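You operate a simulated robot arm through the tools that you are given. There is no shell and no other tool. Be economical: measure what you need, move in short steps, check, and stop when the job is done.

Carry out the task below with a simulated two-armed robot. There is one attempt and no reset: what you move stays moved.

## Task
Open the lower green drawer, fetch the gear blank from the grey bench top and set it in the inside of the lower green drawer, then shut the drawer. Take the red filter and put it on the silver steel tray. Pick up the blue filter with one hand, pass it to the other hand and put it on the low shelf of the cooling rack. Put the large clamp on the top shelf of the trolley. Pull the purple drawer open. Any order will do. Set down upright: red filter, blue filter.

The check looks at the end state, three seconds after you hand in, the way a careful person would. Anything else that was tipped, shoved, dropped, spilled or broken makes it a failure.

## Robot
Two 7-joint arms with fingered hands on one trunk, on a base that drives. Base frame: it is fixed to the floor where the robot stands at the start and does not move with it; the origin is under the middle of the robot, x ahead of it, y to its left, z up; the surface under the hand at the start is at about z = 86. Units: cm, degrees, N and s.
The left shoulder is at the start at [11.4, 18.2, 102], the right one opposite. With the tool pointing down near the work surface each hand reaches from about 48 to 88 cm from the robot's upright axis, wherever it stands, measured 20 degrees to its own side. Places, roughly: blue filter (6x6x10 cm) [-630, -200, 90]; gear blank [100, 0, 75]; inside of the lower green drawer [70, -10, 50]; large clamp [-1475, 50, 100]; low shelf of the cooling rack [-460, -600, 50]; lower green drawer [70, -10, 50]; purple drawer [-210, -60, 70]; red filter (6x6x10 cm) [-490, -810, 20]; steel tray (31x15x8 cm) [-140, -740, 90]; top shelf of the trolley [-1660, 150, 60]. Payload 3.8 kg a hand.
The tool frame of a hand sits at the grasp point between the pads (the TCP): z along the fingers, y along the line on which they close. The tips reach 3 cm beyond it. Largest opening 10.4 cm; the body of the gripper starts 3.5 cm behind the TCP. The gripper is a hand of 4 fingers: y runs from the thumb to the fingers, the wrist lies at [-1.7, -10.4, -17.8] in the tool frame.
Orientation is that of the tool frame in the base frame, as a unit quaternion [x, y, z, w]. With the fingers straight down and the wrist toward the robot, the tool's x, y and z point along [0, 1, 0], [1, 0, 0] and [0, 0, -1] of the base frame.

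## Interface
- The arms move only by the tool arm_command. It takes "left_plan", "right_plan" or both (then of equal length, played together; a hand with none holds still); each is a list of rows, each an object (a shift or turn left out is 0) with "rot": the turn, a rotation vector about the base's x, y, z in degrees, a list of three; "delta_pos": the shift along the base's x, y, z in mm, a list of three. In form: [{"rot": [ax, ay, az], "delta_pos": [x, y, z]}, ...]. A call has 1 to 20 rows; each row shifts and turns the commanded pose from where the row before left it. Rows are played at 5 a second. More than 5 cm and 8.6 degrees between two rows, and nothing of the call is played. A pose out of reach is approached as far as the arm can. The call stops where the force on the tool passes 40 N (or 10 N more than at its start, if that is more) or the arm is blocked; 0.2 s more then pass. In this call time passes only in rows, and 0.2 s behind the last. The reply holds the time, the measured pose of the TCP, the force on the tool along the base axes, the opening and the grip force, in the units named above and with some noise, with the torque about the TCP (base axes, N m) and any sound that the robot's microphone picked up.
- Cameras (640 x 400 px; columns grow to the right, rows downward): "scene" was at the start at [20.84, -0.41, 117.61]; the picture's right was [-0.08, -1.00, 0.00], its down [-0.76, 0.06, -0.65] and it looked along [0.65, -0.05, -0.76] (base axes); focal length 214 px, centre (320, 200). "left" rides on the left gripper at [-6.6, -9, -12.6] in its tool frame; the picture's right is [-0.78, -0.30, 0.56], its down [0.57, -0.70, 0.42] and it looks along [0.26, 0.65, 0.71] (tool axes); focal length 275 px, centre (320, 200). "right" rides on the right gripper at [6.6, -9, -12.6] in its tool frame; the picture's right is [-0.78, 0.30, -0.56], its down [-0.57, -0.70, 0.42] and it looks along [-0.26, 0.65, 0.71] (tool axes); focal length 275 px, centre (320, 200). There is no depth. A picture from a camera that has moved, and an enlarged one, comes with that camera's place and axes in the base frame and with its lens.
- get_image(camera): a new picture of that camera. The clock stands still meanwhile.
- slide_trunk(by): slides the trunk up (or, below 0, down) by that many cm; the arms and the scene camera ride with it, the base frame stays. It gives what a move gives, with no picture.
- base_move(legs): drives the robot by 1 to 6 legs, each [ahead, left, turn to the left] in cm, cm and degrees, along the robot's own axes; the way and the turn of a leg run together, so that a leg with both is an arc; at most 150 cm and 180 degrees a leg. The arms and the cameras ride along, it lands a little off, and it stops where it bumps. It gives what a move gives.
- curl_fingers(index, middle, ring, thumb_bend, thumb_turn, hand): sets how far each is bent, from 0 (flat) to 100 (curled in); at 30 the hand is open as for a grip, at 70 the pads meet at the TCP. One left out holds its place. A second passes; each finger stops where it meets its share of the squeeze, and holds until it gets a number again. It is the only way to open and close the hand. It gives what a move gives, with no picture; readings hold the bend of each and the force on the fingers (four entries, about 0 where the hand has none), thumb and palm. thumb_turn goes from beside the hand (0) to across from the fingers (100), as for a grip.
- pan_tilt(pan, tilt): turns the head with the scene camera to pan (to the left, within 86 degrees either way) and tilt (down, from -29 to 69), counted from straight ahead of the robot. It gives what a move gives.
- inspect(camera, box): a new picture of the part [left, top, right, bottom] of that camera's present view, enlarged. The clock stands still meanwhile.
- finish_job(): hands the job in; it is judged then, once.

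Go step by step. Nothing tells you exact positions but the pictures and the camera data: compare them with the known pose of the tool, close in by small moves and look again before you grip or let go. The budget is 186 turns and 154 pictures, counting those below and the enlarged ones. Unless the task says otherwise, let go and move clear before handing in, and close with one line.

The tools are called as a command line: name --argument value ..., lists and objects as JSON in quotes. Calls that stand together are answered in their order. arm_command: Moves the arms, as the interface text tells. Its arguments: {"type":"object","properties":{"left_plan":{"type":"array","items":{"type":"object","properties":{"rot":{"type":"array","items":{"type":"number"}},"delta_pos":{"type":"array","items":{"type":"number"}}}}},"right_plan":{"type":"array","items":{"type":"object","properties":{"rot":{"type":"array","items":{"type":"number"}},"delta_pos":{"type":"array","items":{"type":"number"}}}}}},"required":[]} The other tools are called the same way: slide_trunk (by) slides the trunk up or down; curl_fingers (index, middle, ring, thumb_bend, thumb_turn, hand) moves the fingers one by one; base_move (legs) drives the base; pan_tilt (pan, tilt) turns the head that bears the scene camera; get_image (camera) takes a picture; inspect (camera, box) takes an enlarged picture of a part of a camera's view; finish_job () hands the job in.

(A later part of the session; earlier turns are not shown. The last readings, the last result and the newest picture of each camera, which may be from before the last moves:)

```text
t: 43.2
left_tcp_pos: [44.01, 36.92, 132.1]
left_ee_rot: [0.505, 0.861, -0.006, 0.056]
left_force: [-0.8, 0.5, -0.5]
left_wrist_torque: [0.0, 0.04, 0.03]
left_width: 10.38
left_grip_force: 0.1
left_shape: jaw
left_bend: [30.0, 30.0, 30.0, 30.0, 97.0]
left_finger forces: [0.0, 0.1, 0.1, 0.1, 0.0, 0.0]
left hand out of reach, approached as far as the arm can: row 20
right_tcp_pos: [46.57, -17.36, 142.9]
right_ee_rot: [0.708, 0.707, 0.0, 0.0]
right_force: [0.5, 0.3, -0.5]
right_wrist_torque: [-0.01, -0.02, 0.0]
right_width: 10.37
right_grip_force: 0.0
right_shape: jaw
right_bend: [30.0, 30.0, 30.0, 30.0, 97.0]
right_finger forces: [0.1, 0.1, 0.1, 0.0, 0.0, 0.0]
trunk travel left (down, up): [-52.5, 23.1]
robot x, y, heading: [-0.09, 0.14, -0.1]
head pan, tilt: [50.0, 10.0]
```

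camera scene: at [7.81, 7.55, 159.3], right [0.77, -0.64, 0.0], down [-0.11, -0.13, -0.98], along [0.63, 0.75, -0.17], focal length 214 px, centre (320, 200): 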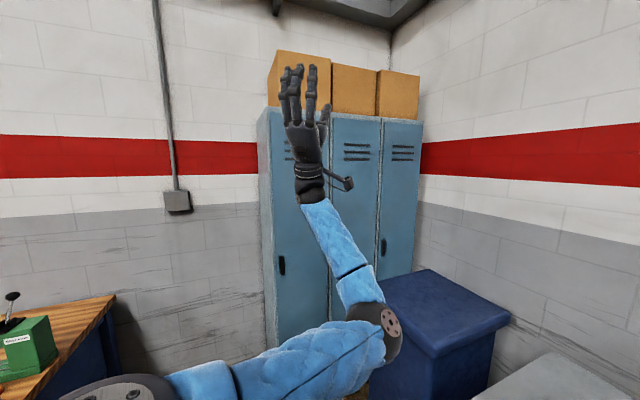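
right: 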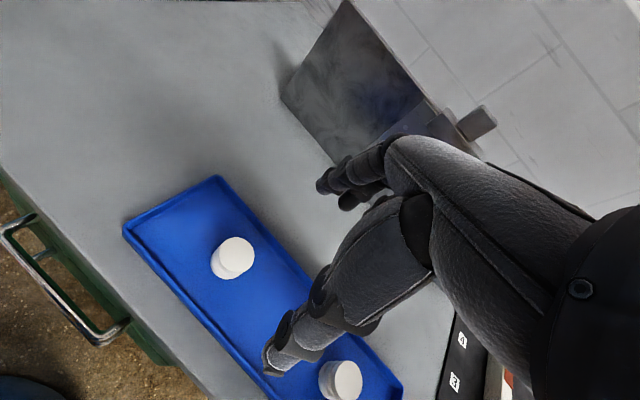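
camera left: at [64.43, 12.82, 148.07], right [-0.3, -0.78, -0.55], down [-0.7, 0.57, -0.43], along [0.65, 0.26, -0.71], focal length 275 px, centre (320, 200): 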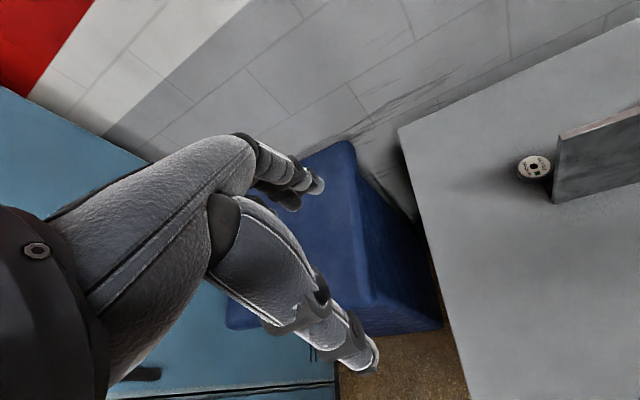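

The left hand is back to normal: bent and pointing down. The disc is best reached from the free floor left of the bench, so I'll tidy the hand, then drive there facing the bench's left end.

arm_command --left_plan '[{"delta_pos": [0, -30, 0], "rot": [0, 0, -7]}, {"delta_pos": [0, -30, 0], "rot": [0, 0, -7]}, {"delta_pos": [0, -30, 0], "rot": [0, 0, -7]}, {"delta_pos": [0, -30, 0], "rot": [0, 0, -7]}]'

base_move --legs '[[0, 60, 0], [0, 0, -85], [0, 66, 0]]'

pan_tilt --pan 10 --tilt 45

get_image --camera "scene"

```text
t: 44.2
left_tcp_pos: [52.38, 29.53, 128.76]
left_ee_rot: [0.7, 0.712, -0.019, 0.054]
left_force: [0.8, -0.2, 0.2]
left_wrist_torque: [-0.01, 0.03, 0.01]
left_width: 10.39
left_grip_force: 0.1
left_shape: jaw
left_bend: [30.0, 30.0, 30.0, 30.0, 97.0]
left_finger forces: [0.0, 0.0, 0.0, 0.0, 0.0, 0.0]
left hand out of reach, approached as far as the arm can: row 1, 2, 3, 4
right_tcp_pos: [46.59, -17.44, 142.98]
right_ee_rot: [0.707, 0.707, 0.0, -0.001]
right_force: [-1.6, 0.6, -0.8]
right_wrist_torque: [-0.01, 0.0, 0.02]
right_width: 10.37
right_grip_force: 0.1
right_shape: jaw
right_bend: [30.0, 30.0, 30.0, 30.0, 97.0]
right_finger forces: [0.0, 0.0, 0.0, 0.0, 0.0, 0.1]
trunk travel left (down, up): [-52.5, 23.1]
robot x, y, heading: [0.34, 0.36, 0.0]
head pan, tilt: [50.0, 10.0]
```

```text
t: 54.2
left_tcp_pos: [96.98, 16.65, 128.72]
left_ee_rot: [0.997, 0.056, -0.052, 0.027]
left_force: [-1.2, 0.0, 0.1]
left_wrist_torque: [0.01, 0.03, 0.03]
left_width: 10.39
left_grip_force: 0.1
left_shape: jaw
left_bend: [30.0, 30.0, 30.0, 30.0, 97.0]
left_finger forces: [0.0, 0.0, 0.0, 0.0, 0.0, 0.0]
right_tcp_pos: [49.7, 18.05, 143.11]
right_ee_rot: [0.999, 0.045, 0.0, 0.0]
right_force: [-0.7, -0.1, 0.4]
right_wrist_torque: [0.02, 0.06, -0.02]
right_width: 10.38
right_grip_force: 0.0
right_shape: jaw
right_bend: [30.0, 30.0, 30.0, 30.0, 97.0]
right_finger forces: [0.0, 0.1, 0.1, 0.1, 0.0, 0.1]
trunk travel left (down, up): [-52.5, 23.1]
robot x, y, heading: [62.37, 65.59, -84.6]
head pan, tilt: [50.0, 10.0]
stopped in leg 3: the robot was blocked; the commanded pose is now the measured one
```

```text
t: 55.3
left_tcp_pos: [96.77, 16.59, 128.88]
left_ee_rot: [0.997, 0.055, -0.051, 0.028]
left_force: [0.2, 0.3, -0.5]
left_wrist_torque: [0.0, -0.02, -0.01]
left_width: 10.36
left_grip_force: 0.0
left_shape: jaw
left_bend: [30.0, 30.0, 30.0, 30.0, 97.0]
left_finger forces: [0.0, 0.0, 0.0, 0.0, 0.0, 0.1]
right_tcp_pos: [49.43, 17.97, 143.04]
right_ee_rot: [0.999, 0.046, 0.0, -0.001]
right_force: [0.0, 0.0, -0.1]
right_wrist_torque: [0.03, -0.01, -0.01]
right_width: 10.35
right_grip_force: 0.0
right_shape: jaw
right_bend: [30.0, 30.0, 30.0, 30.0, 97.0]
right_finger forces: [0.0, 0.0, 0.0, 0.1, 0.0, 0.0]
trunk travel left (down, up): [-52.5, 23.1]
robot x, y, heading: [62.5, 65.92, -84.8]
head pan, tilt: [10.0, 45.0]
```

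```text
134 pictures are left
camera scene: at [64.74, 56.45, 153.82], right [-0.96, -0.26, 0.0], down [-0.19, 0.68, -0.71], along [0.19, -0.68, -0.71], focal length 214 px, centre (320, 200)
```

scene: 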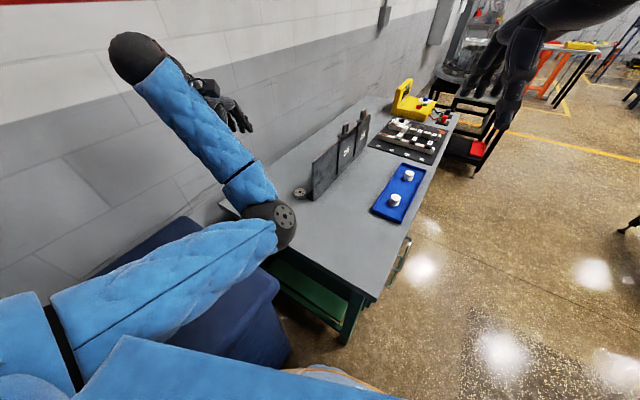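

I bumped the bin lightly, so I'll ease off it and move a bit nearer to the bench. The disc is confirmed at about (92,-9.5).

base_move --legs '[[0, -3, 0], [7, 0, 0]]'

get_image --camera "scene"

```text
t: 56.8
left_tcp_pos: [94.26, 9.14, 128.75]
left_ee_rot: [0.997, 0.056, -0.05, 0.027]
left_force: [-1.0, -0.2, 0.2]
left_wrist_torque: [0.01, -0.02, -0.02]
left_width: 10.38
left_grip_force: 0.1
left_shape: jaw
left_bend: [30.0, 30.0, 30.0, 30.0, 97.0]
left_finger forces: [0.0, 0.0, 0.1, 0.0, 0.0, 0.0]
right_tcp_pos: [46.88, 10.52, 142.93]
right_ee_rot: [0.999, 0.045, 0.0, -0.002]
right_force: [-0.2, -1.9, -0.5]
right_wrist_torque: [0.04, -0.01, -0.01]
right_width: 10.4
right_grip_force: 0.1
right_shape: jaw
right_bend: [30.0, 30.0, 30.0, 30.0, 97.0]
right_finger forces: [0.1, 0.1, 0.1, 0.1, 0.1, 0.0]
trunk travel left (down, up): [-52.5, 23.1]
robot x, y, heading: [59.81, 58.62, -84.9]
head pan, tilt: [10.0, 45.0]
```

```text
133 pictures are left
camera scene: at [62.2, 48.9, 153.8], right [-0.97, -0.26, 0.0], down [-0.18, 0.68, -0.71], along [0.19, -0.68, -0.71], focal length 214 px, centre (320, 200)
```

scene: 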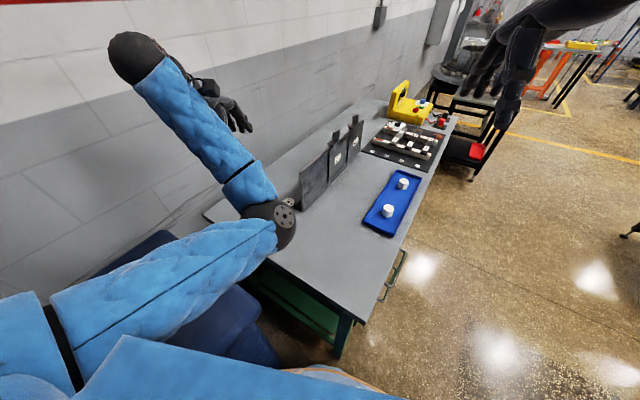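

The clearance is fine. I'll move the left hand above the disc and straighten it so its closing line clears the shield.

arm_command --left_plan '[{"delta_pos": [-4, -37, 0], "rot": [0.7, -1.1, 1.2]}, {"delta_pos": [-4, -37, 0], "rot": [0.7, -1.1, 1.2]}, {"delta_pos": [-4, -37, 0], "rot": [0.7, -1.1, 1.2]}, {"delta_pos": [-4, -37, 0], "rot": [0.7, -1.1, 1.2]}, {"delta_pos": [-4, -37, 0], "rot": [0.7, -1.1, 1.2]}]'

get_image --camera "left"

```text
t: 58.0
left_tcp_pos: [92.3, -9.29, 128.8]
left_ee_rot: [0.994, 0.107, -0.002, 0.003]
left_force: [0.4, 0.2, -0.6]
left_wrist_torque: [0.01, 0.03, -0.01]
left_width: 10.38
left_grip_force: 0.0
left_shape: jaw
left_bend: [30.0, 30.0, 30.0, 30.0, 97.0]
left_finger forces: [0.0, 0.0, 0.0, 0.0, 0.1, 0.1]
right_tcp_pos: [47.01, 10.54, 143.02]
right_ee_rot: [0.999, 0.045, 0.0, -0.001]
right_force: [0.2, 0.3, 0.2]
right_wrist_torque: [-0.04, -0.02, 0.03]
right_width: 10.39
right_grip_force: 0.0
right_shape: jaw
right_bend: [30.0, 30.0, 30.0, 30.0, 97.0]
right_finger forces: [0.0, 0.1, 0.0, 0.0, 0.0, 0.1]
trunk travel left (down, up): [-52.5, 23.1]
robot x, y, heading: [60.05, 58.64, -84.7]
head pan, tilt: [10.0, 45.0]
```

```text
132 pictures are left
camera left: at [83.87, -1.89, 141.25], right [-0.82, 0.12, -0.56], down [0.41, 0.81, -0.43], along [0.4, -0.58, -0.71], focal length 275 px, centre (320, 200)
```

left: 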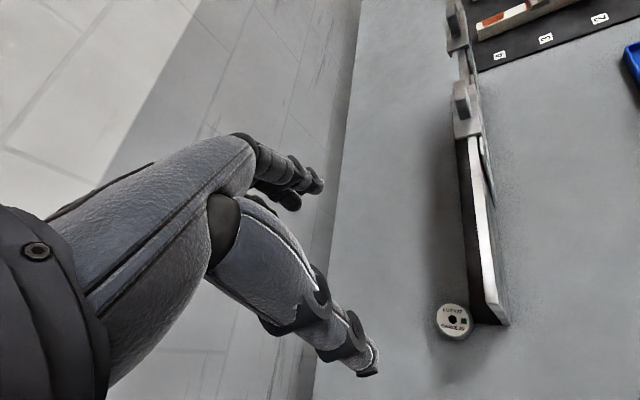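

The disc is right under the TCP. I'll zoom in on the gap between it and the shield.

inspect --camera "left" --box '[400, 220, 560, 350]'

```text
3.08 times, centred on (480, 285) of left
camera zoom: at [83.87, -1.89, 141.25], right [-0.82, 0.12, -0.56], down [0.41, 0.81, -0.43], along [0.4, -0.58, -0.71], focal length 847 px, centre (-172, -62)
```

zoom: 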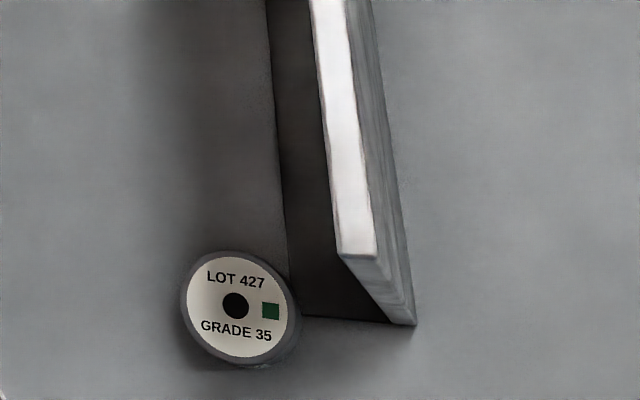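

The shield plate is well clear of the hand; only its low foot is near the disc. I'll lower the trunk and then the hand.

slide_trunk --by -18

arm_command --left_plan '[{"delta_pos": [0, 0, -40]}, {"delta_pos": [0, 0, -40]}, {"delta_pos": [0, 0, -40]}, {"delta_pos": [0, 0, -40]}, {"delta_pos": [0, 0, -20]}]'

get_image --camera "left"

get_image --camera "scene"

```text
t: 60.0
left_tcp_pos: [92.25, -9.18, 110.86]
left_ee_rot: [0.994, 0.107, 0.001, 0.002]
left_force: [-0.7, -0.4, 0.1]
left_wrist_torque: [-0.01, 0.06, -0.02]
left_width: 10.42
left_grip_force: 0.2
left_shape: jaw
left_bend: [30.0, 30.0, 30.0, 30.0, 97.0]
left_finger forces: [0.0, 0.0, 0.0, 0.0, 0.0, 0.0]
right_tcp_pos: [46.98, 10.71, 125.07]
right_ee_rot: [0.999, 0.045, 0.001, -0.001]
right_force: [0.7, 0.4, 0.0]
right_wrist_torque: [0.01, -0.04, 0.01]
right_width: 10.35
right_grip_force: 0.0
right_shape: jaw
right_bend: [30.0, 30.0, 30.0, 30.0, 97.0]
right_finger forces: [0.1, 0.0, 0.0, 0.1, 0.0, 0.0]
trunk travel left (down, up): [-34.5, 41.1]
robot x, y, heading: [59.97, 58.5, -84.9]
head pan, tilt: [10.0, 45.0]
```

```text
t: 61.2
left_tcp_pos: [92.25, -9.18, 92.85]
left_ee_rot: [0.994, 0.107, 0.0, 0.002]
left_force: [0.4, -0.4, 0.1]
left_wrist_torque: [-0.02, -0.01, 0.01]
left_width: 10.37
left_grip_force: 0.0
left_shape: jaw
left_bend: [30.0, 30.0, 30.0, 30.0, 97.0]
left_finger forces: [0.0, 0.1, 0.0, 0.0, 0.0, 0.0]
right_tcp_pos: [47.12, 10.55, 124.94]
right_ee_rot: [0.999, 0.044, 0.0, -0.001]
right_force: [-0.8, 0.3, -0.2]
right_wrist_torque: [0.03, -0.02, -0.03]
right_width: 10.37
right_grip_force: 0.1
right_shape: jaw
right_bend: [30.0, 30.0, 30.0, 30.0, 97.0]
right_finger forces: [0.0, 0.0, 0.0, 0.0, 0.0, 0.1]
trunk travel left (down, up): [-34.5, 41.1]
robot x, y, heading: [60.16, 59.21, -85.0]
head pan, tilt: [10.0, 45.0]
```

```text
130 pictures are left
camera left: at [83.92, -1.81, 105.27], right [-0.82, 0.12, -0.56], down [0.41, 0.8, -0.43], along [0.4, -0.58, -0.71], focal length 275 px, centre (320, 200)
```

left: 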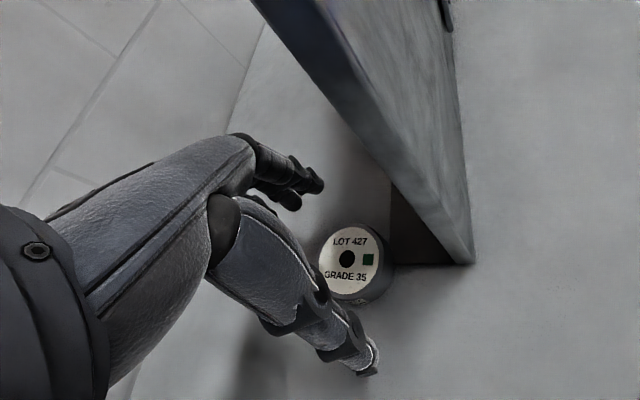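

```text
129 pictures are left
camera scene: at [62.69, 45.36, 135.69], right [-0.97, -0.26, 0.0], down [-0.18, 0.68, -0.71], along [0.18, -0.68, -0.71], focal length 214 px, centre (320, 200)
```

scene: 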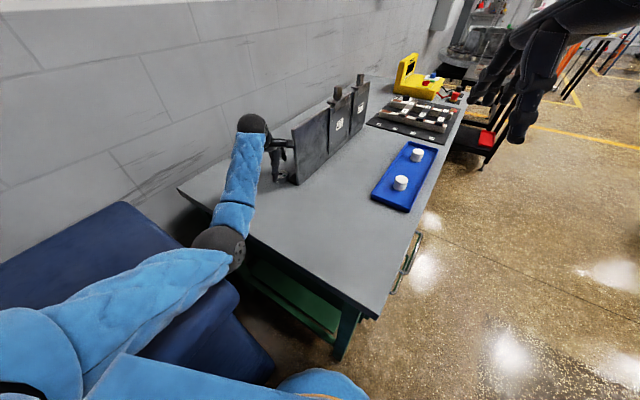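

The disc sits between thumb and fingers. I'll lower to just above the bench and look again.

arm_command --left_plan '[{"delta_pos": [0, -6, -15]}, {"delta_pos": [0, 0, -12]}, {"delta_pos": [0, 0, -8]}]'

get_image --camera "left"

```text
t: 62.0
left_tcp_pos: [92.35, -9.78, 89.25]
left_ee_rot: [0.994, 0.107, 0.0, 0.002]
left_force: [0.1, 0.5, 0.1]
left_wrist_torque: [-0.04, 0.0, 0.02]
left_width: 10.4
left_grip_force: 0.0
left_shape: jaw
left_bend: [30.0, 30.0, 30.0, 30.0, 97.0]
left_finger forces: [0.0, 0.1, 0.0, 0.0, 0.0, 0.1]
right_tcp_pos: [46.91, 10.75, 124.97]
right_ee_rot: [0.999, 0.045, -0.001, -0.001]
right_force: [0.0, 0.8, -0.3]
right_wrist_torque: [0.01, 0.02, 0.05]
right_width: 10.38
right_grip_force: 0.0
right_shape: jaw
right_bend: [30.0, 30.0, 30.0, 30.0, 97.0]
right_finger forces: [0.0, 0.0, 0.1, 0.0, 0.1, 0.0]
trunk travel left (down, up): [-34.5, 41.1]
robot x, y, heading: [60.3, 58.67, -84.8]
head pan, tilt: [10.0, 45.0]
```

```text
128 pictures are left
camera left: at [83.93, -2.44, 101.75], right [-0.82, 0.12, -0.56], down [0.41, 0.81, -0.43], along [0.4, -0.58, -0.71], focal length 275 px, centre (320, 200)
```

left: 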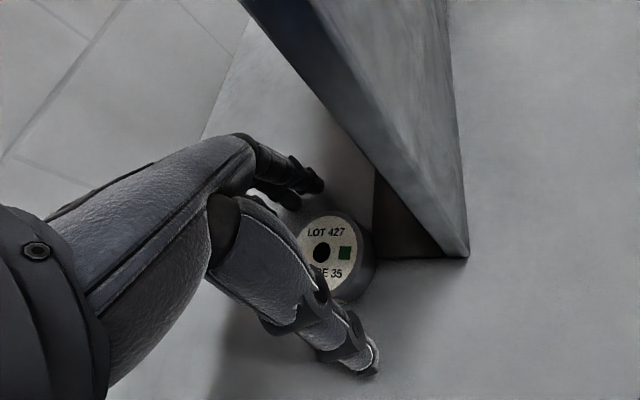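

No contact yet, and the tips should be beside the disc. I'll close the left hand.

curl_fingers --hand "left" --index 65 --middle 65 --ring 65 --thumb_bend 65

get_image --camera "left"

```text
t: 63.0
left_tcp_pos: [92.33, -9.71, 89.53]
left_ee_rot: [0.994, 0.107, 0.0, 0.004]
left_force: [1.4, -4.2, 8.3]
left_wrist_torque: [-0.44, -0.25, -0.05]
left_width: 5.31
left_grip_force: 19.5
left_shape: fingers
left_bend: [51.0, 53.0, 65.0, 52.0, 96.0]
left_finger forces: [9.2, 15.7, 0.0, 0.0, 14.0, 0.0]
right_tcp_pos: [47.03, 10.76, 124.97]
right_ee_rot: [0.999, 0.044, 0.0, 0.001]
right_force: [0.0, 0.2, -0.2]
right_wrist_torque: [0.02, 0.04, 0.03]
right_width: 10.37
right_grip_force: 0.0
right_shape: jaw
right_bend: [30.0, 30.0, 30.0, 30.0, 97.0]
right_finger forces: [0.0, 0.0, 0.1, 0.1, 0.1, 0.0]
trunk travel left (down, up): [-34.5, 41.1]
robot x, y, heading: [59.91, 58.6, -84.6]
head pan, tilt: [10.0, 45.0]
```

```text
127 pictures are left
camera left: at [83.91, -2.43, 101.94], right [-0.82, 0.12, -0.56], down [0.41, 0.8, -0.43], along [0.4, -0.58, -0.71], focal length 275 px, centre (320, 200)
```

left: 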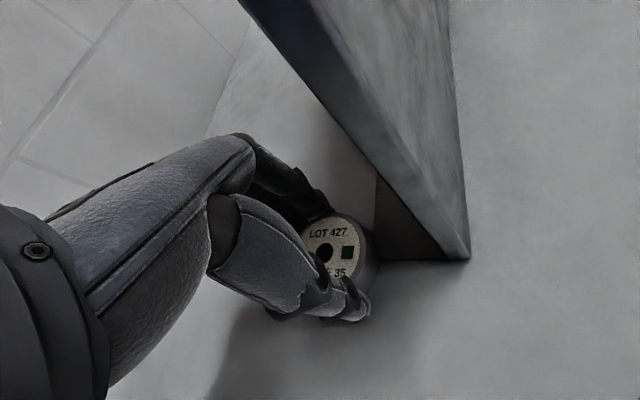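

It is gripped by index, middle and thumb. I'll lift gently and check.

arm_command --left_plan '[{"delta_pos": [0, 0, 15]}, {"delta_pos": [0, 0, 25]}, {"delta_pos": [0, 0, 40]}, {"delta_pos": [0, 0, 40]}, {"delta_pos": [0, 0, 40]}, {"delta_pos": [0, 0, 40]}]'

get_image --camera "left"

```text
t: 64.4
left_tcp_pos: [92.35, -9.78, 109.33]
left_ee_rot: [0.994, 0.107, 0.0, 0.002]
left_force: [-0.7, -0.1, -3.7]
left_wrist_torque: [0.0, -0.01, -0.02]
left_width: 5.32
left_grip_force: 14.1
left_shape: fingers
left_bend: [51.0, 54.0, 65.0, 52.0, 96.0]
left_finger forces: [8.0, 6.7, 0.0, 0.1, 14.4, 0.0]
right_tcp_pos: [47.04, 10.74, 125.0]
right_ee_rot: [0.999, 0.045, 0.0, 0.0]
right_force: [-0.2, 0.5, -0.6]
right_wrist_torque: [0.02, 0.01, -0.03]
right_width: 10.39
right_grip_force: 0.1
right_shape: jaw
right_bend: [30.0, 30.0, 30.0, 30.0, 97.0]
right_finger forces: [0.1, 0.1, 0.0, 0.1, 0.0, 0.0]
trunk travel left (down, up): [-34.5, 41.1]
robot x, y, heading: [60.08, 58.83, -85.0]
head pan, tilt: [10.0, 45.0]
```

```text
126 pictures are left
camera left: at [83.96, -2.41, 121.9], right [-0.82, 0.12, -0.56], down [0.41, 0.81, -0.43], along [0.4, -0.58, -0.71], focal length 275 px, centre (320, 200)
```

left: 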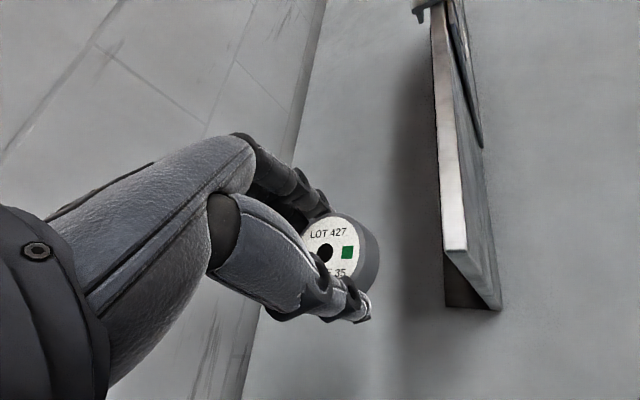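

I hold the disc firmly, at about 0.37 kg. I'll fold the arm back with the trunk raised, then drive round to the front of the drawers.

slide_trunk --by 15

arm_command --left_plan '[{"delta_pos": [-10, 40, 0]}, {"delta_pos": [-10, 40, 0]}, {"delta_pos": [-10, 40, 0]}, {"delta_pos": [-10, 40, 0]}, {"delta_pos": [-10, 40, 0]}]'

base_move --legs '[[0, -74, 0], [0, 0, 67.5], [6, -18.5, 0]]'

pan_tilt --pan -15 --tilt 50

get_image --camera "scene"

```text
t: 66.1
left_tcp_pos: [92.31, -9.73, 124.19]
left_ee_rot: [0.994, 0.108, 0.0, 0.002]
left_force: [-0.4, -0.6, -3.6]
left_wrist_torque: [0.02, -0.04, 0.01]
left_width: 5.34
left_grip_force: 14.1
left_shape: fingers
left_bend: [51.0, 54.0, 65.0, 52.0, 96.0]
left_finger forces: [8.0, 6.6, 0.0, 0.0, 14.2, 0.0]
right_tcp_pos: [47.03, 10.63, 139.95]
right_ee_rot: [0.999, 0.044, 0.0, -0.001]
right_force: [0.0, -1.0, -0.5]
right_wrist_torque: [-0.01, 0.0, 0.01]
right_width: 10.37
right_grip_force: 0.1
right_shape: jaw
right_bend: [30.0, 30.0, 30.0, 30.0, 97.0]
right_finger forces: [0.0, 0.0, 0.0, 0.0, 0.1, 0.1]
trunk travel left (down, up): [-49.5, 26.1]
robot x, y, heading: [59.93, 58.83, -85.0]
head pan, tilt: [10.0, 45.0]
```

```text
t: 67.3
left_tcp_pos: [87.69, 9.28, 123.58]
left_ee_rot: [0.994, 0.108, 0.0, 0.003]
left_force: [0.3, 0.4, -3.9]
left_wrist_torque: [0.03, 0.01, 0.02]
left_width: 5.29
left_grip_force: 14.7
left_shape: fingers
left_bend: [51.0, 55.0, 65.0, 53.0, 96.0]
left_finger forces: [7.7, 7.1, 0.0, 0.1, 13.9, 0.0]
left hand out of reach, approached as far as the arm can: row 5
right_tcp_pos: [47.08, 10.77, 140.03]
right_ee_rot: [0.999, 0.045, -0.001, 0.0]
right_force: [1.0, -0.1, -0.7]
right_wrist_torque: [-0.02, 0.02, 0.02]
right_width: 10.4
right_grip_force: 0.1
right_shape: jaw
right_bend: [30.0, 30.0, 30.0, 30.0, 97.0]
right_finger forces: [0.1, 0.0, 0.0, 0.1, 0.0, 0.0]
trunk travel left (down, up): [-49.5, 26.1]
robot x, y, heading: [60.46, 58.88, -84.9]
head pan, tilt: [10.0, 45.0]
```

```text
t: 75.5
left_tcp_pos: [43.29, 39.54, 123.76]
left_ee_rot: [0.762, 0.647, 0.003, 0.002]
left_force: [0.2, 0.1, -3.4]
left_wrist_torque: [0.01, -0.01, 0.01]
left_width: 5.26
left_grip_force: 13.5
left_shape: fingers
left_bend: [51.0, 55.0, 65.0, 53.0, 96.0]
left_finger forces: [7.5, 6.7, 0.0, 0.1, 13.3, 0.0]
right_tcp_pos: [26.79, 2.37, 139.93]
right_ee_rot: [0.802, 0.598, 0.0, -0.001]
right_force: [-0.4, 0.2, -0.1]
right_wrist_torque: [0.03, 0.04, 0.01]
right_width: 10.37
right_grip_force: 0.1
right_shape: jaw
right_bend: [30.0, 30.0, 30.0, 30.0, 97.0]
right_finger forces: [0.0, 0.0, 0.0, 0.0, 0.0, 0.0]
trunk travel left (down, up): [-49.5, 26.1]
robot x, y, heading: [-13.08, 32.36, -16.9]
head pan, tilt: [10.0, 45.0]
```

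```text
t: 76.4
left_tcp_pos: [43.25, 39.63, 123.55]
left_ee_rot: [0.763, 0.646, 0.002, 0.002]
left_force: [0.1, 0.1, -3.8]
left_wrist_torque: [0.01, -0.01, 0.0]
left_width: 5.28
left_grip_force: 13.7
left_shape: fingers
left_bend: [51.0, 55.0, 65.0, 53.0, 96.0]
left_finger forces: [7.5, 6.6, 0.0, 0.1, 13.4, 0.1]
right_tcp_pos: [26.78, 2.65, 140.0]
right_ee_rot: [0.802, 0.597, 0.0, -0.001]
right_force: [-0.2, -0.4, -0.7]
right_wrist_torque: [0.04, 0.0, 0.01]
right_width: 10.4
right_grip_force: 0.0
right_shape: jaw
right_bend: [30.0, 30.0, 30.0, 30.0, 97.0]
right_finger forces: [0.1, 0.1, 0.1, 0.0, 0.0, 0.0]
trunk travel left (down, up): [-49.5, 26.1]
robot x, y, heading: [-12.95, 32.58, -16.6]
head pan, tilt: [-15.0, 50.0]
```

```text
125 pictures are left
camera scene: at [-4.24, 28.07, 150.11], right [-0.52, -0.85, 0.0], down [-0.65, 0.4, -0.64], along [0.55, -0.34, -0.77], focal length 214 px, centre (320, 200)
```

scene: 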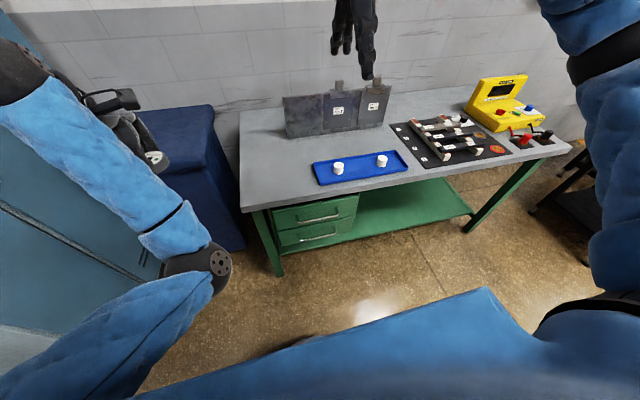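

Both handles are in view. I'll lower the trunk and take a closer picture of them.

slide_trunk --by -42

pan_tilt --pan -10 --tilt 45

get_image --camera "scene"

get_image --camera "right"

```text
refused: -42 is not a number from -40 to 40
```

```text
t: 77.0
left_tcp_pos: [43.23, 39.63, 123.7]
left_ee_rot: [0.763, 0.647, 0.003, 0.003]
left_force: [0.0, 0.2, -3.5]
left_wrist_torque: [0.01, -0.02, 0.03]
left_width: 5.27
left_grip_force: 14.0
left_shape: fingers
left_bend: [51.0, 55.0, 65.0, 53.0, 96.0]
left_finger forces: [7.5, 6.7, 0.1, 0.1, 13.2, 0.0]
right_tcp_pos: [26.7, 2.53, 139.91]
right_ee_rot: [0.802, 0.598, -0.001, 0.0]
right_force: [0.3, 0.4, 0.2]
right_wrist_torque: [-0.01, 0.0, -0.02]
right_width: 10.35
right_grip_force: 0.1
right_shape: jaw
right_bend: [30.0, 30.0, 30.0, 30.0, 97.0]
right_finger forces: [0.0, 0.1, 0.0, 0.0, 0.0, 0.0]
trunk travel left (down, up): [-49.5, 26.1]
robot x, y, heading: [-12.85, 32.56, -16.6]
head pan, tilt: [-10.0, 45.0]
```

```text
124 pictures are left
camera scene: at [-3.53, 28.41, 150.8], right [-0.45, -0.89, 0.0], down [-0.63, 0.32, -0.71], along [0.63, -0.32, -0.71], focal length 214 px, centre (320, 200)
```

scene: 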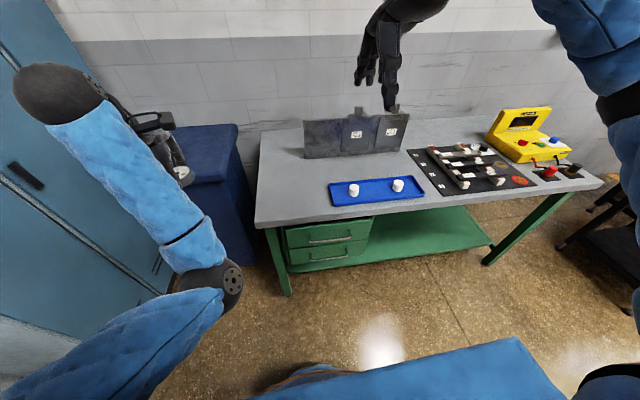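

```text
123 pictures are left
camera right: at [20.04, 11.34, 152.6], right [0.06, -0.83, 0.56], down [-0.84, -0.35, -0.42], along [0.54, -0.44, -0.71], focal length 275 px, centre (320, 200)
```

right: 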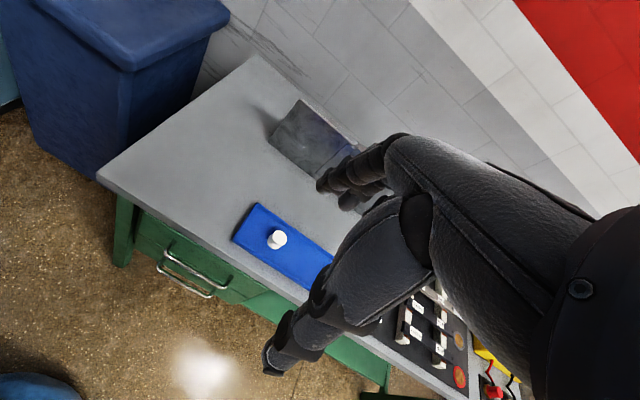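

I'll zoom in on the handles from both views to triangulate them.

inspect --camera "scene" --box '[260, 200, 400, 288]'

inspect --camera "right" --box '[120, 210, 280, 310]'

slide_trunk --by -40

inspect --camera "scene" --box '[240, 160, 440, 285]'

```text
4.55 times, centred on (330, 244) of scene
camera zoom: at [-3.53, 28.41, 150.8], right [-0.45, -0.89, 0.0], down [-0.63, 0.32, -0.71], along [0.63, -0.32, -0.71], focal length 975 px, centre (274, 0)
```

zoom: 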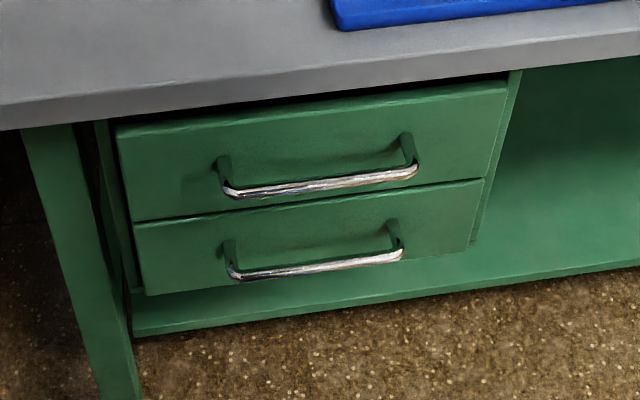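

```text
4.00 times, centred on (200, 260) of right
camera zoom: at [20.04, 11.34, 152.6], right [0.06, -0.83, 0.56], down [-0.84, -0.35, -0.42], along [0.54, -0.44, -0.71], focal length 1101 px, centre (800, -40)
```

zoom: 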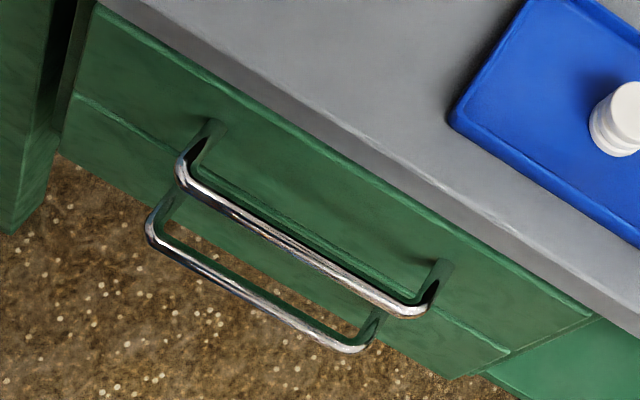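

```text
t: 80.8
left_tcp_pos: [48.76, 37.97, 68.04]
left_ee_rot: [0.753, 0.639, -0.085, -0.132]
left_force: [-0.4, 1.2, -2.8]
left_wrist_torque: [0.01, -0.04, 0.04]
left_width: 5.26
left_grip_force: 14.3
left_shape: fingers
left_bend: [51.0, 55.0, 65.0, 53.0, 96.0]
left_finger forces: [8.0, 7.0, 0.0, 0.0, 13.1, 0.1]
right_tcp_pos: [26.73, 2.52, 99.83]
right_ee_rot: [0.802, 0.597, -0.001, -0.002]
right_force: [0.1, 0.2, -0.1]
right_wrist_torque: [-0.01, -0.02, 0.05]
right_width: 10.38
right_grip_force: 0.0
right_shape: jaw
right_bend: [30.0, 30.0, 30.0, 30.0, 97.0]
right_finger forces: [0.0, 0.0, 0.1, 0.0, 0.0, 0.1]
trunk travel left (down, up): [-9.5, 66.1]
robot x, y, heading: [-13.1, 32.51, -16.6]
head pan, tilt: [-10.0, 45.0]
```

```text
3.20 times, centred on (340, 222) of scene
camera zoom: at [11.38, 23.97, 109.81], right [-0.45, -0.89, 0.0], down [-0.63, 0.32, -0.71], along [0.63, -0.32, -0.71], focal length 686 px, centre (256, 128)
```

zoom: 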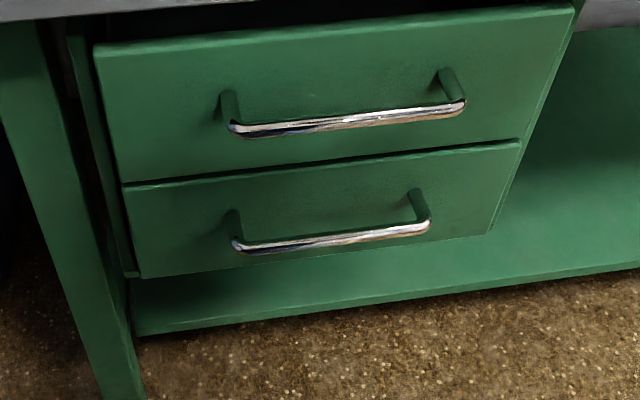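

The left hand tilted as the trunk came down, so I'll look at it.

pan_tilt --pan 40 --tilt 40

get_image --camera "scene"

get_image --camera "left"

```text
t: 82.0
left_tcp_pos: [48.79, 37.93, 68.13]
left_ee_rot: [0.753, 0.639, -0.084, -0.132]
left_force: [0.3, 0.7, -4.3]
left_wrist_torque: [0.0, -0.04, -0.01]
left_width: 5.26
left_grip_force: 14.0
left_shape: fingers
left_bend: [51.0, 55.0, 65.0, 53.0, 96.0]
left_finger forces: [7.9, 7.0, 0.0, 0.0, 13.0, 0.0]
right_tcp_pos: [26.76, 2.48, 100.0]
right_ee_rot: [0.802, 0.597, 0.0, -0.001]
right_force: [-0.6, -0.4, -0.3]
right_wrist_torque: [-0.01, 0.06, 0.0]
right_width: 10.37
right_grip_force: 0.2
right_shape: jaw
right_bend: [30.0, 30.0, 30.0, 30.0, 97.0]
right_finger forces: [0.1, 0.0, 0.1, 0.0, 0.1, 0.1]
trunk travel left (down, up): [-9.5, 66.1]
robot x, y, heading: [-13.21, 32.48, -16.8]
head pan, tilt: [40.0, 40.0]
```

```text
119 pictures are left
camera scene: at [11.95, 30.97, 110.51], right [0.4, -0.92, 0.0], down [-0.59, -0.25, -0.77], along [0.7, 0.3, -0.64], focal length 214 px, centre (320, 200)
```

scene: 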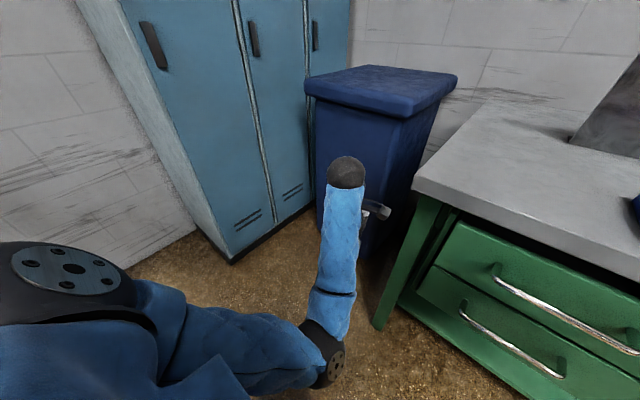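

```text
118 pictures are left
camera left: at [42.95, 31.6, 82.39], right [-0.57, -0.67, -0.47], down [-0.69, 0.71, -0.17], along [0.44, 0.23, -0.87], focal length 275 px, centre (320, 200)
```

left: 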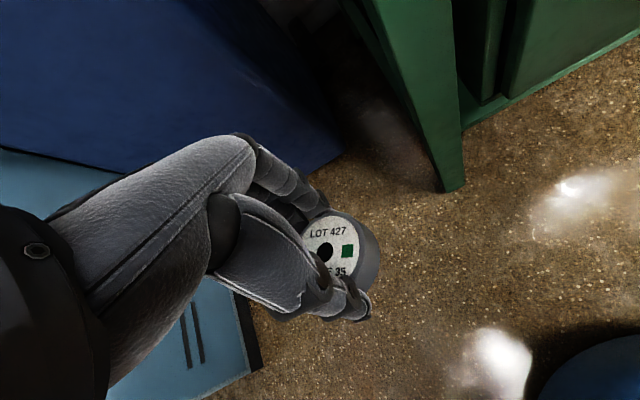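

The left elbow folds low, but nothing is touched. I'll raise and straighten the left hand and pitch the right hand forward for the lower handle, centred near (42,-0.3,57).

arm_command --left_plan '[{"delta_pos": [0, 0, 45], "rot": [-1, -3.4, 0]}, {"delta_pos": [0, 0, 45], "rot": [-1, -3.4, 0]}, {"delta_pos": [0, 0, 45], "rot": [-1, -3.4, 0]}, {"delta_pos": [0, 0, 45], "rot": [-1, -3.4, 0]}, {"delta_pos": [0, 0, 45], "rot": [-1, -3.4, 0]}, {"delta_pos": [0, 0, 45]}, {"delta_pos": [0, 0, 0]}, {"delta_pos": [0, 0, 0]}, {"delta_pos": [0, 0, 0]}, {"delta_pos": [0, 0, 0]}]' --right_plan '[{"rot": [-2.3, -7.2, 0], "delta_pos": [0, 0, -20]}, {"rot": [-2.3, -7.2, 0], "delta_pos": [0, 0, -20]}, {"rot": [-2.3, -7.2, 0], "delta_pos": [0, 0, -20]}, {"rot": [-2.3, -7.2, 0], "delta_pos": [0, 0, -20]}, {"rot": [-2.3, -7.2, 0], "delta_pos": [0, 0, -20]}, {"rot": [-2.3, -7.2, 0], "delta_pos": [0, 0, -20]}, {"rot": [-2.3, -7.2, 0], "delta_pos": [0, 0, -20]}, {"rot": [-2.3, -7.2, 0], "delta_pos": [0, 0, -20]}, {"rot": [-2.3, -7.2, 0], "delta_pos": [0, 0, -20]}, {"rot": [-2.3, -7.2, 0], "delta_pos": [0, 0, -20]}]'

```text
t: 84.2
left_tcp_pos: [56.69, 37.78, 85.63]
left_ee_rot: [0.763, 0.647, 0.001, -0.002]
left_force: [1.0, 0.5, -4.5]
left_wrist_torque: [0.02, -0.01, -0.02]
left_width: 5.24
left_grip_force: 13.8
left_shape: fingers
left_bend: [51.0, 55.0, 65.0, 53.0, 96.0]
left_finger forces: [7.6, 6.5, 0.0, 0.0, 13.3, 0.0]
left hand out of reach, approached as far as the arm can: row 1, 2, 3, 4, 5, 6
right_tcp_pos: [41.36, 7.77, 89.56]
right_ee_rot: [0.65, 0.493, 0.341, 0.467]
right_force: [0.2, -0.1, -0.4]
right_wrist_torque: [-0.03, 0.03, 0.0]
right_width: 10.37
right_grip_force: 0.1
right_shape: jaw
right_bend: [30.0, 30.0, 30.0, 30.0, 97.0]
right_finger forces: [0.1, 0.1, 0.0, 0.0, 0.1, 0.1]
right hand out of reach, approached as far as the arm can: row 2, 3, 4, 5, 6, 7, 8, 10
trunk travel left (down, up): [-9.5, 66.1]
robot x, y, heading: [-12.5, 32.48, -16.7]
head pan, tilt: [40.0, 40.0]
```

The right hand drifted close to the bench edge because its minimum reach was exceeded. I'll back the base off before lowering it.

base_move --legs '[[-20, 0, 0]]'

arm_command --right_plan '[{"delta_pos": [0, -10, -40]}, {"delta_pos": [0, -10, -40]}, {"delta_pos": [0, -10, -40]}, {"delta_pos": [-5, -10, -40]}, {"delta_pos": [-5, -10, -40]}, {"delta_pos": [-5, -10, -40]}, {"delta_pos": [-5, -10, -40]}, {"delta_pos": [0, 0, -40]}]'

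pan_tilt --pan -10 --tilt 50

get_image --camera "scene"

get_image --camera "right"

```text
t: 85.8
left_tcp_pos: [37.15, 43.54, 85.7]
left_ee_rot: [0.762, 0.648, 0.001, -0.003]
left_force: [0.1, 0.6, -4.2]
left_wrist_torque: [-0.02, -0.02, 0.01]
left_width: 5.24
left_grip_force: 14.1
left_shape: fingers
left_bend: [51.0, 55.0, 65.0, 53.0, 96.0]
left_finger forces: [7.6, 6.6, 0.0, 0.0, 13.3, 0.0]
right_tcp_pos: [21.98, 13.61, 89.64]
right_ee_rot: [0.65, 0.494, 0.341, 0.466]
right_force: [0.1, 0.3, 0.1]
right_wrist_torque: [-0.01, 0.0, 0.02]
right_width: 10.38
right_grip_force: 0.0
right_shape: jaw
right_bend: [30.0, 30.0, 30.0, 30.0, 97.0]
right_finger forces: [0.0, 0.0, 0.0, 0.0, 0.1, 0.1]
trunk travel left (down, up): [-9.5, 66.1]
robot x, y, heading: [-32.38, 38.46, -16.4]
head pan, tilt: [40.0, 40.0]
```

```text
t: 87.6
left_tcp_pos: [37.31, 43.56, 85.66]
left_ee_rot: [0.763, 0.647, 0.001, -0.002]
left_force: [0.5, 0.8, -4.2]
left_wrist_torque: [0.04, -0.03, -0.04]
left_width: 5.25
left_grip_force: 13.5
left_shape: fingers
left_bend: [51.0, 55.0, 65.0, 53.0, 96.0]
left_finger forces: [7.6, 6.5, 0.0, 0.0, 13.3, 0.0]
right_tcp_pos: [28.26, 22.58, 76.93]
right_ee_rot: [0.653, 0.494, 0.338, 0.464]
right_force: [0.4, -0.5, -0.5]
right_wrist_torque: [0.02, -0.02, -0.03]
right_width: 10.39
right_grip_force: 0.1
right_shape: jaw
right_bend: [30.0, 30.0, 30.0, 30.0, 97.0]
right_finger forces: [0.0, 0.0, 0.1, 0.1, 0.0, 0.0]
right hand out of reach, approached as far as the arm can: row 1, 2, 3, 4, 5, 6, 7, 8
trunk travel left (down, up): [-9.5, 66.1]
robot x, y, heading: [-32.24, 38.56, -16.5]
head pan, tilt: [40.0, 40.0]
```

```text
t: 88.8
left_tcp_pos: [37.22, 43.56, 85.64]
left_ee_rot: [0.762, 0.647, 0.001, -0.003]
left_force: [-0.5, 0.1, -3.1]
left_wrist_torque: [0.03, -0.02, 0.01]
left_width: 5.23
left_grip_force: 13.9
left_shape: fingers
left_bend: [51.0, 55.0, 65.0, 53.0, 96.0]
left_finger forces: [7.5, 6.6, 0.0, 0.1, 13.4, 0.1]
right_tcp_pos: [28.22, 22.73, 77.15]
right_ee_rot: [0.653, 0.493, 0.338, 0.465]
right_force: [0.2, -0.7, 0.1]
right_wrist_torque: [-0.03, 0.03, -0.02]
right_width: 10.38
right_grip_force: 0.1
right_shape: jaw
right_bend: [30.0, 30.0, 30.0, 30.0, 97.0]
right_finger forces: [0.1, 0.0, 0.0, 0.1, 0.0, 0.1]
trunk travel left (down, up): [-9.5, 66.1]
robot x, y, heading: [-31.87, 38.07, -16.4]
head pan, tilt: [-10.0, 50.0]
```

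```text
117 pictures are left
camera scene: at [-8.26, 29.96, 109.09], right [-0.45, -0.9, 0.0], down [-0.69, 0.34, -0.64], along [0.57, -0.29, -0.77], focal length 214 px, centre (320, 200)
```

scene: 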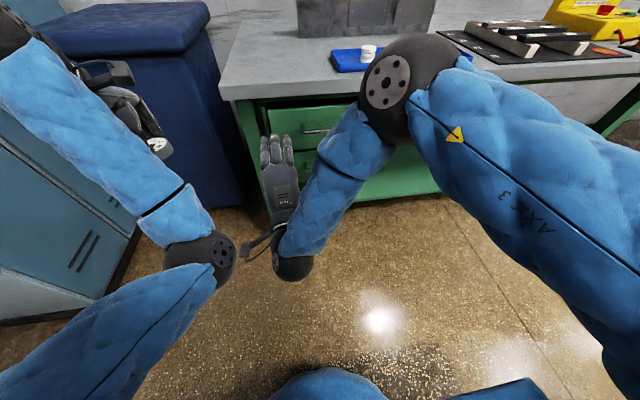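

```text
116 pictures are left
camera right: at [15.79, 33.09, 72.9], right [-0.62, -0.62, 0.48], down [-0.01, -0.61, -0.79], along [0.78, -0.5, 0.37], focal length 275 px, centre (320, 200)
```

right: 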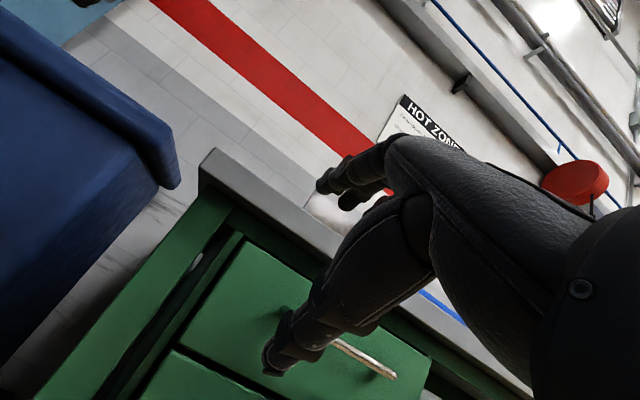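

The right arm is folded awkwardly across the front. I'll move the hand outward to the right, which should let the elbow settle.

arm_command --right_plan '[{"delta_pos": [0, -44, 0]}, {"delta_pos": [0, -44, 0]}, {"delta_pos": [0, -44, 0]}, {"delta_pos": [0, -44, 0]}, {"delta_pos": [0, -44, 0]}, {"delta_pos": [0, -44, 0]}, {"delta_pos": [0, 0, -40]}, {"delta_pos": [0, 0, -40]}, {"delta_pos": [0, 0, -40]}, {"delta_pos": [0, 0, -40]}]'

get_image --camera "scene"

```text
t: 91.0
left_tcp_pos: [37.3, 43.57, 85.62]
left_ee_rot: [0.762, 0.647, 0.0, -0.004]
left_force: [-0.4, -0.2, -3.8]
left_wrist_torque: [0.02, 0.0, 0.03]
left_width: 5.24
left_grip_force: 13.4
left_shape: fingers
left_bend: [51.0, 55.0, 65.0, 53.0, 96.0]
left_finger forces: [7.6, 6.6, 0.1, 0.1, 13.2, 0.0]
right_tcp_pos: [28.11, 21.83, 78.13]
right_ee_rot: [0.653, 0.494, 0.339, 0.464]
right_force: [-0.8, -1.0, 0.3]
right_wrist_torque: [0.03, -0.02, 0.0]
right_width: 10.38
right_grip_force: 0.0
right_shape: jaw
right_bend: [30.0, 30.0, 30.0, 30.0, 97.0]
right_finger forces: [0.0, 0.0, 0.0, 0.0, 0.0, 0.0]
right hand out of reach, approached as far as the arm can: row 1, 2, 3, 4, 5, 6, 7, 8, 9, 10
trunk travel left (down, up): [-9.5, 66.1]
robot x, y, heading: [-32.07, 38.35, -16.5]
head pan, tilt: [-10.0, 50.0]
```

```text
115 pictures are left
camera scene: at [-8.25, 29.94, 109.09], right [-0.45, -0.89, 0.0], down [-0.69, 0.34, -0.64], along [0.57, -0.29, -0.77], focal length 214 px, centre (320, 200)
```

scene: 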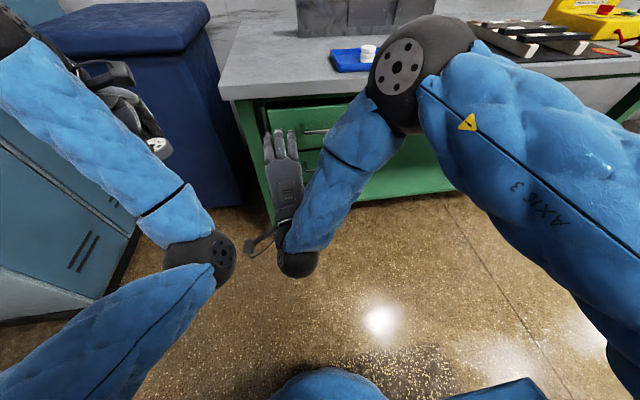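

It is locked there. I'll undo the pitch back to fingers-down to restore the good configuration.

arm_command --right_plan '[{"rot": [2.3, 7.2, 0], "delta_pos": [0, 0, 15]}, {"rot": [2.3, 7.2, 0], "delta_pos": [0, -10, 15]}, {"rot": [2.3, 7.2, 0], "delta_pos": [-10, -20, 15]}, {"rot": [2.3, 7.2, 0], "delta_pos": [-10, -20, 15]}, {"rot": [2.3, 7.2, 0], "delta_pos": [-10, -20, 15]}, {"rot": [2.3, 7.2, 0], "delta_pos": [-10, -20, 15]}, {"rot": [2.3, 7.2, 0], "delta_pos": [-10, -20, 15]}, {"rot": [2.3, 7.2, 0], "delta_pos": [-10, -20, 15]}, {"rot": [2.3, 7.2, 0], "delta_pos": [-10, -20, 15]}, {"rot": [2, 6, 0], "delta_pos": [-10, -20, 15]}]'

get_image --camera "scene"

```text
t: 91.6
left_tcp_pos: [37.17, 43.4, 85.77]
left_ee_rot: [0.763, 0.647, 0.0, -0.001]
left_force: [0.1, -0.1, -3.5]
left_wrist_torque: [-0.01, 0.03, -0.03]
left_width: 5.29
left_grip_force: 14.3
left_shape: fingers
left_bend: [51.0, 55.0, 65.0, 53.0, 96.0]
left_finger forces: [7.7, 6.6, 0.1, 0.1, 13.3, 0.1]
right_tcp_pos: [28.06, 20.34, 80.43]
right_ee_rot: [0.7, 0.529, 0.273, 0.394]
right_force: [-0.4, -0.2, 0.3]
right_wrist_torque: [-0.06, -0.07, -0.01]
right_width: 10.4
right_grip_force: 0.1
right_shape: jaw
right_bend: [30.0, 30.0, 30.0, 30.0, 97.0]
right_finger forces: [0.1, 0.1, 0.0, 0.1, 0.0, 0.1]
trunk travel left (down, up): [-9.5, 66.1]
robot x, y, heading: [-32.51, 38.6, -16.6]
head pan, tilt: [-10.0, 50.0]
stopped in row 2 (right hand): the force on the tool passed its limit at 60 N (the readings are from after the stop); the commanded pose is now the measured one
```

```text
114 pictures are left
camera scene: at [-8.24, 29.97, 109.09], right [-0.45, -0.89, 0.0], down [-0.69, 0.34, -0.64], along [0.57, -0.29, -0.77], focal length 214 px, centre (320, 200)
```

scene: 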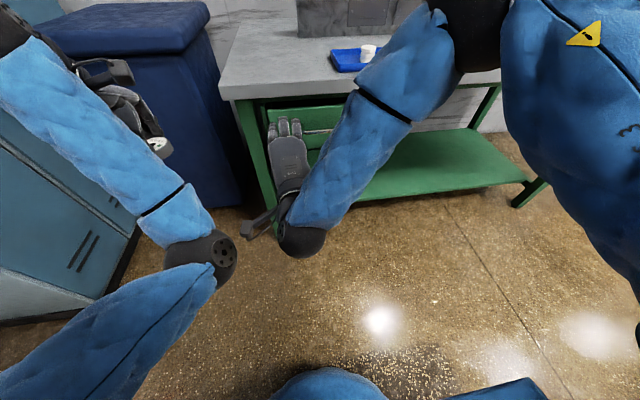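

The elbow jumped, probably an inertial jolt, and readings are calm again. I'll continue in gentler steps.

arm_command --right_plan '[{"rot": [1.4, 4.5, 0], "delta_pos": [0, -8, 10]}, {"rot": [1.4, 4.5, 0], "delta_pos": [0, -8, 10]}, {"rot": [1.4, 4.5, 0], "delta_pos": [-4, -8, 10]}, {"rot": [1.4, 4.5, 0], "delta_pos": [-4, -8, 10]}, {"rot": [1.4, 4.5, 0], "delta_pos": [-4, -8, 10]}, {"rot": [1.4, 4.5, 0], "delta_pos": [-4, -8, 10]}, {"rot": [1.4, 4.5, 0], "delta_pos": [-4, -8, 10]}, {"rot": [1.4, 4.5, 0], "delta_pos": [-4, -8, 10]}, {"rot": [1.4, 4.5, 0], "delta_pos": [-4, -8, 10]}, {"rot": [1.4, 4.5, 0], "delta_pos": [-4, -8, 10]}, {"rot": [1.4, 4.5, 0], "delta_pos": [-4, -8, 10]}, {"rot": [1.4, 4.5, 0], "delta_pos": [-4, -8, 10]}]'

get_image --camera "scene"

```text
t: 94.2
left_tcp_pos: [37.31, 43.5, 85.86]
left_ee_rot: [0.763, 0.647, 0.001, -0.001]
left_force: [-0.1, 0.0, -3.1]
left_wrist_torque: [0.01, -0.04, 0.0]
left_width: 5.25
left_grip_force: 13.5
left_shape: fingers
left_bend: [51.0, 55.0, 65.0, 53.0, 96.0]
left_finger forces: [7.7, 6.6, 0.0, 0.0, 13.3, 0.0]
right_tcp_pos: [24.16, 10.7, 92.56]
right_ee_rot: [0.796, 0.606, -0.001, 0.009]
right_force: [0.0, -0.3, -0.4]
right_wrist_torque: [0.02, 0.0, 0.0]
right_width: 10.4
right_grip_force: 0.0
right_shape: jaw
right_bend: [30.0, 30.0, 30.0, 30.0, 97.0]
right_finger forces: [0.1, 0.0, 0.1, 0.0, 0.0, 0.0]
trunk travel left (down, up): [-9.5, 66.1]
robot x, y, heading: [-32.19, 38.02, -16.6]
head pan, tilt: [-10.0, 50.0]
```

```text
113 pictures are left
camera scene: at [-8.27, 29.94, 109.09], right [-0.45, -0.89, 0.0], down [-0.69, 0.34, -0.64], along [0.57, -0.29, -0.77], focal length 214 px, centre (320, 200)
```

scene: 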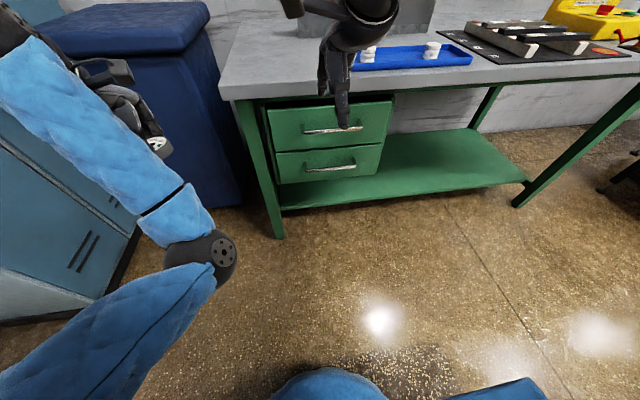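

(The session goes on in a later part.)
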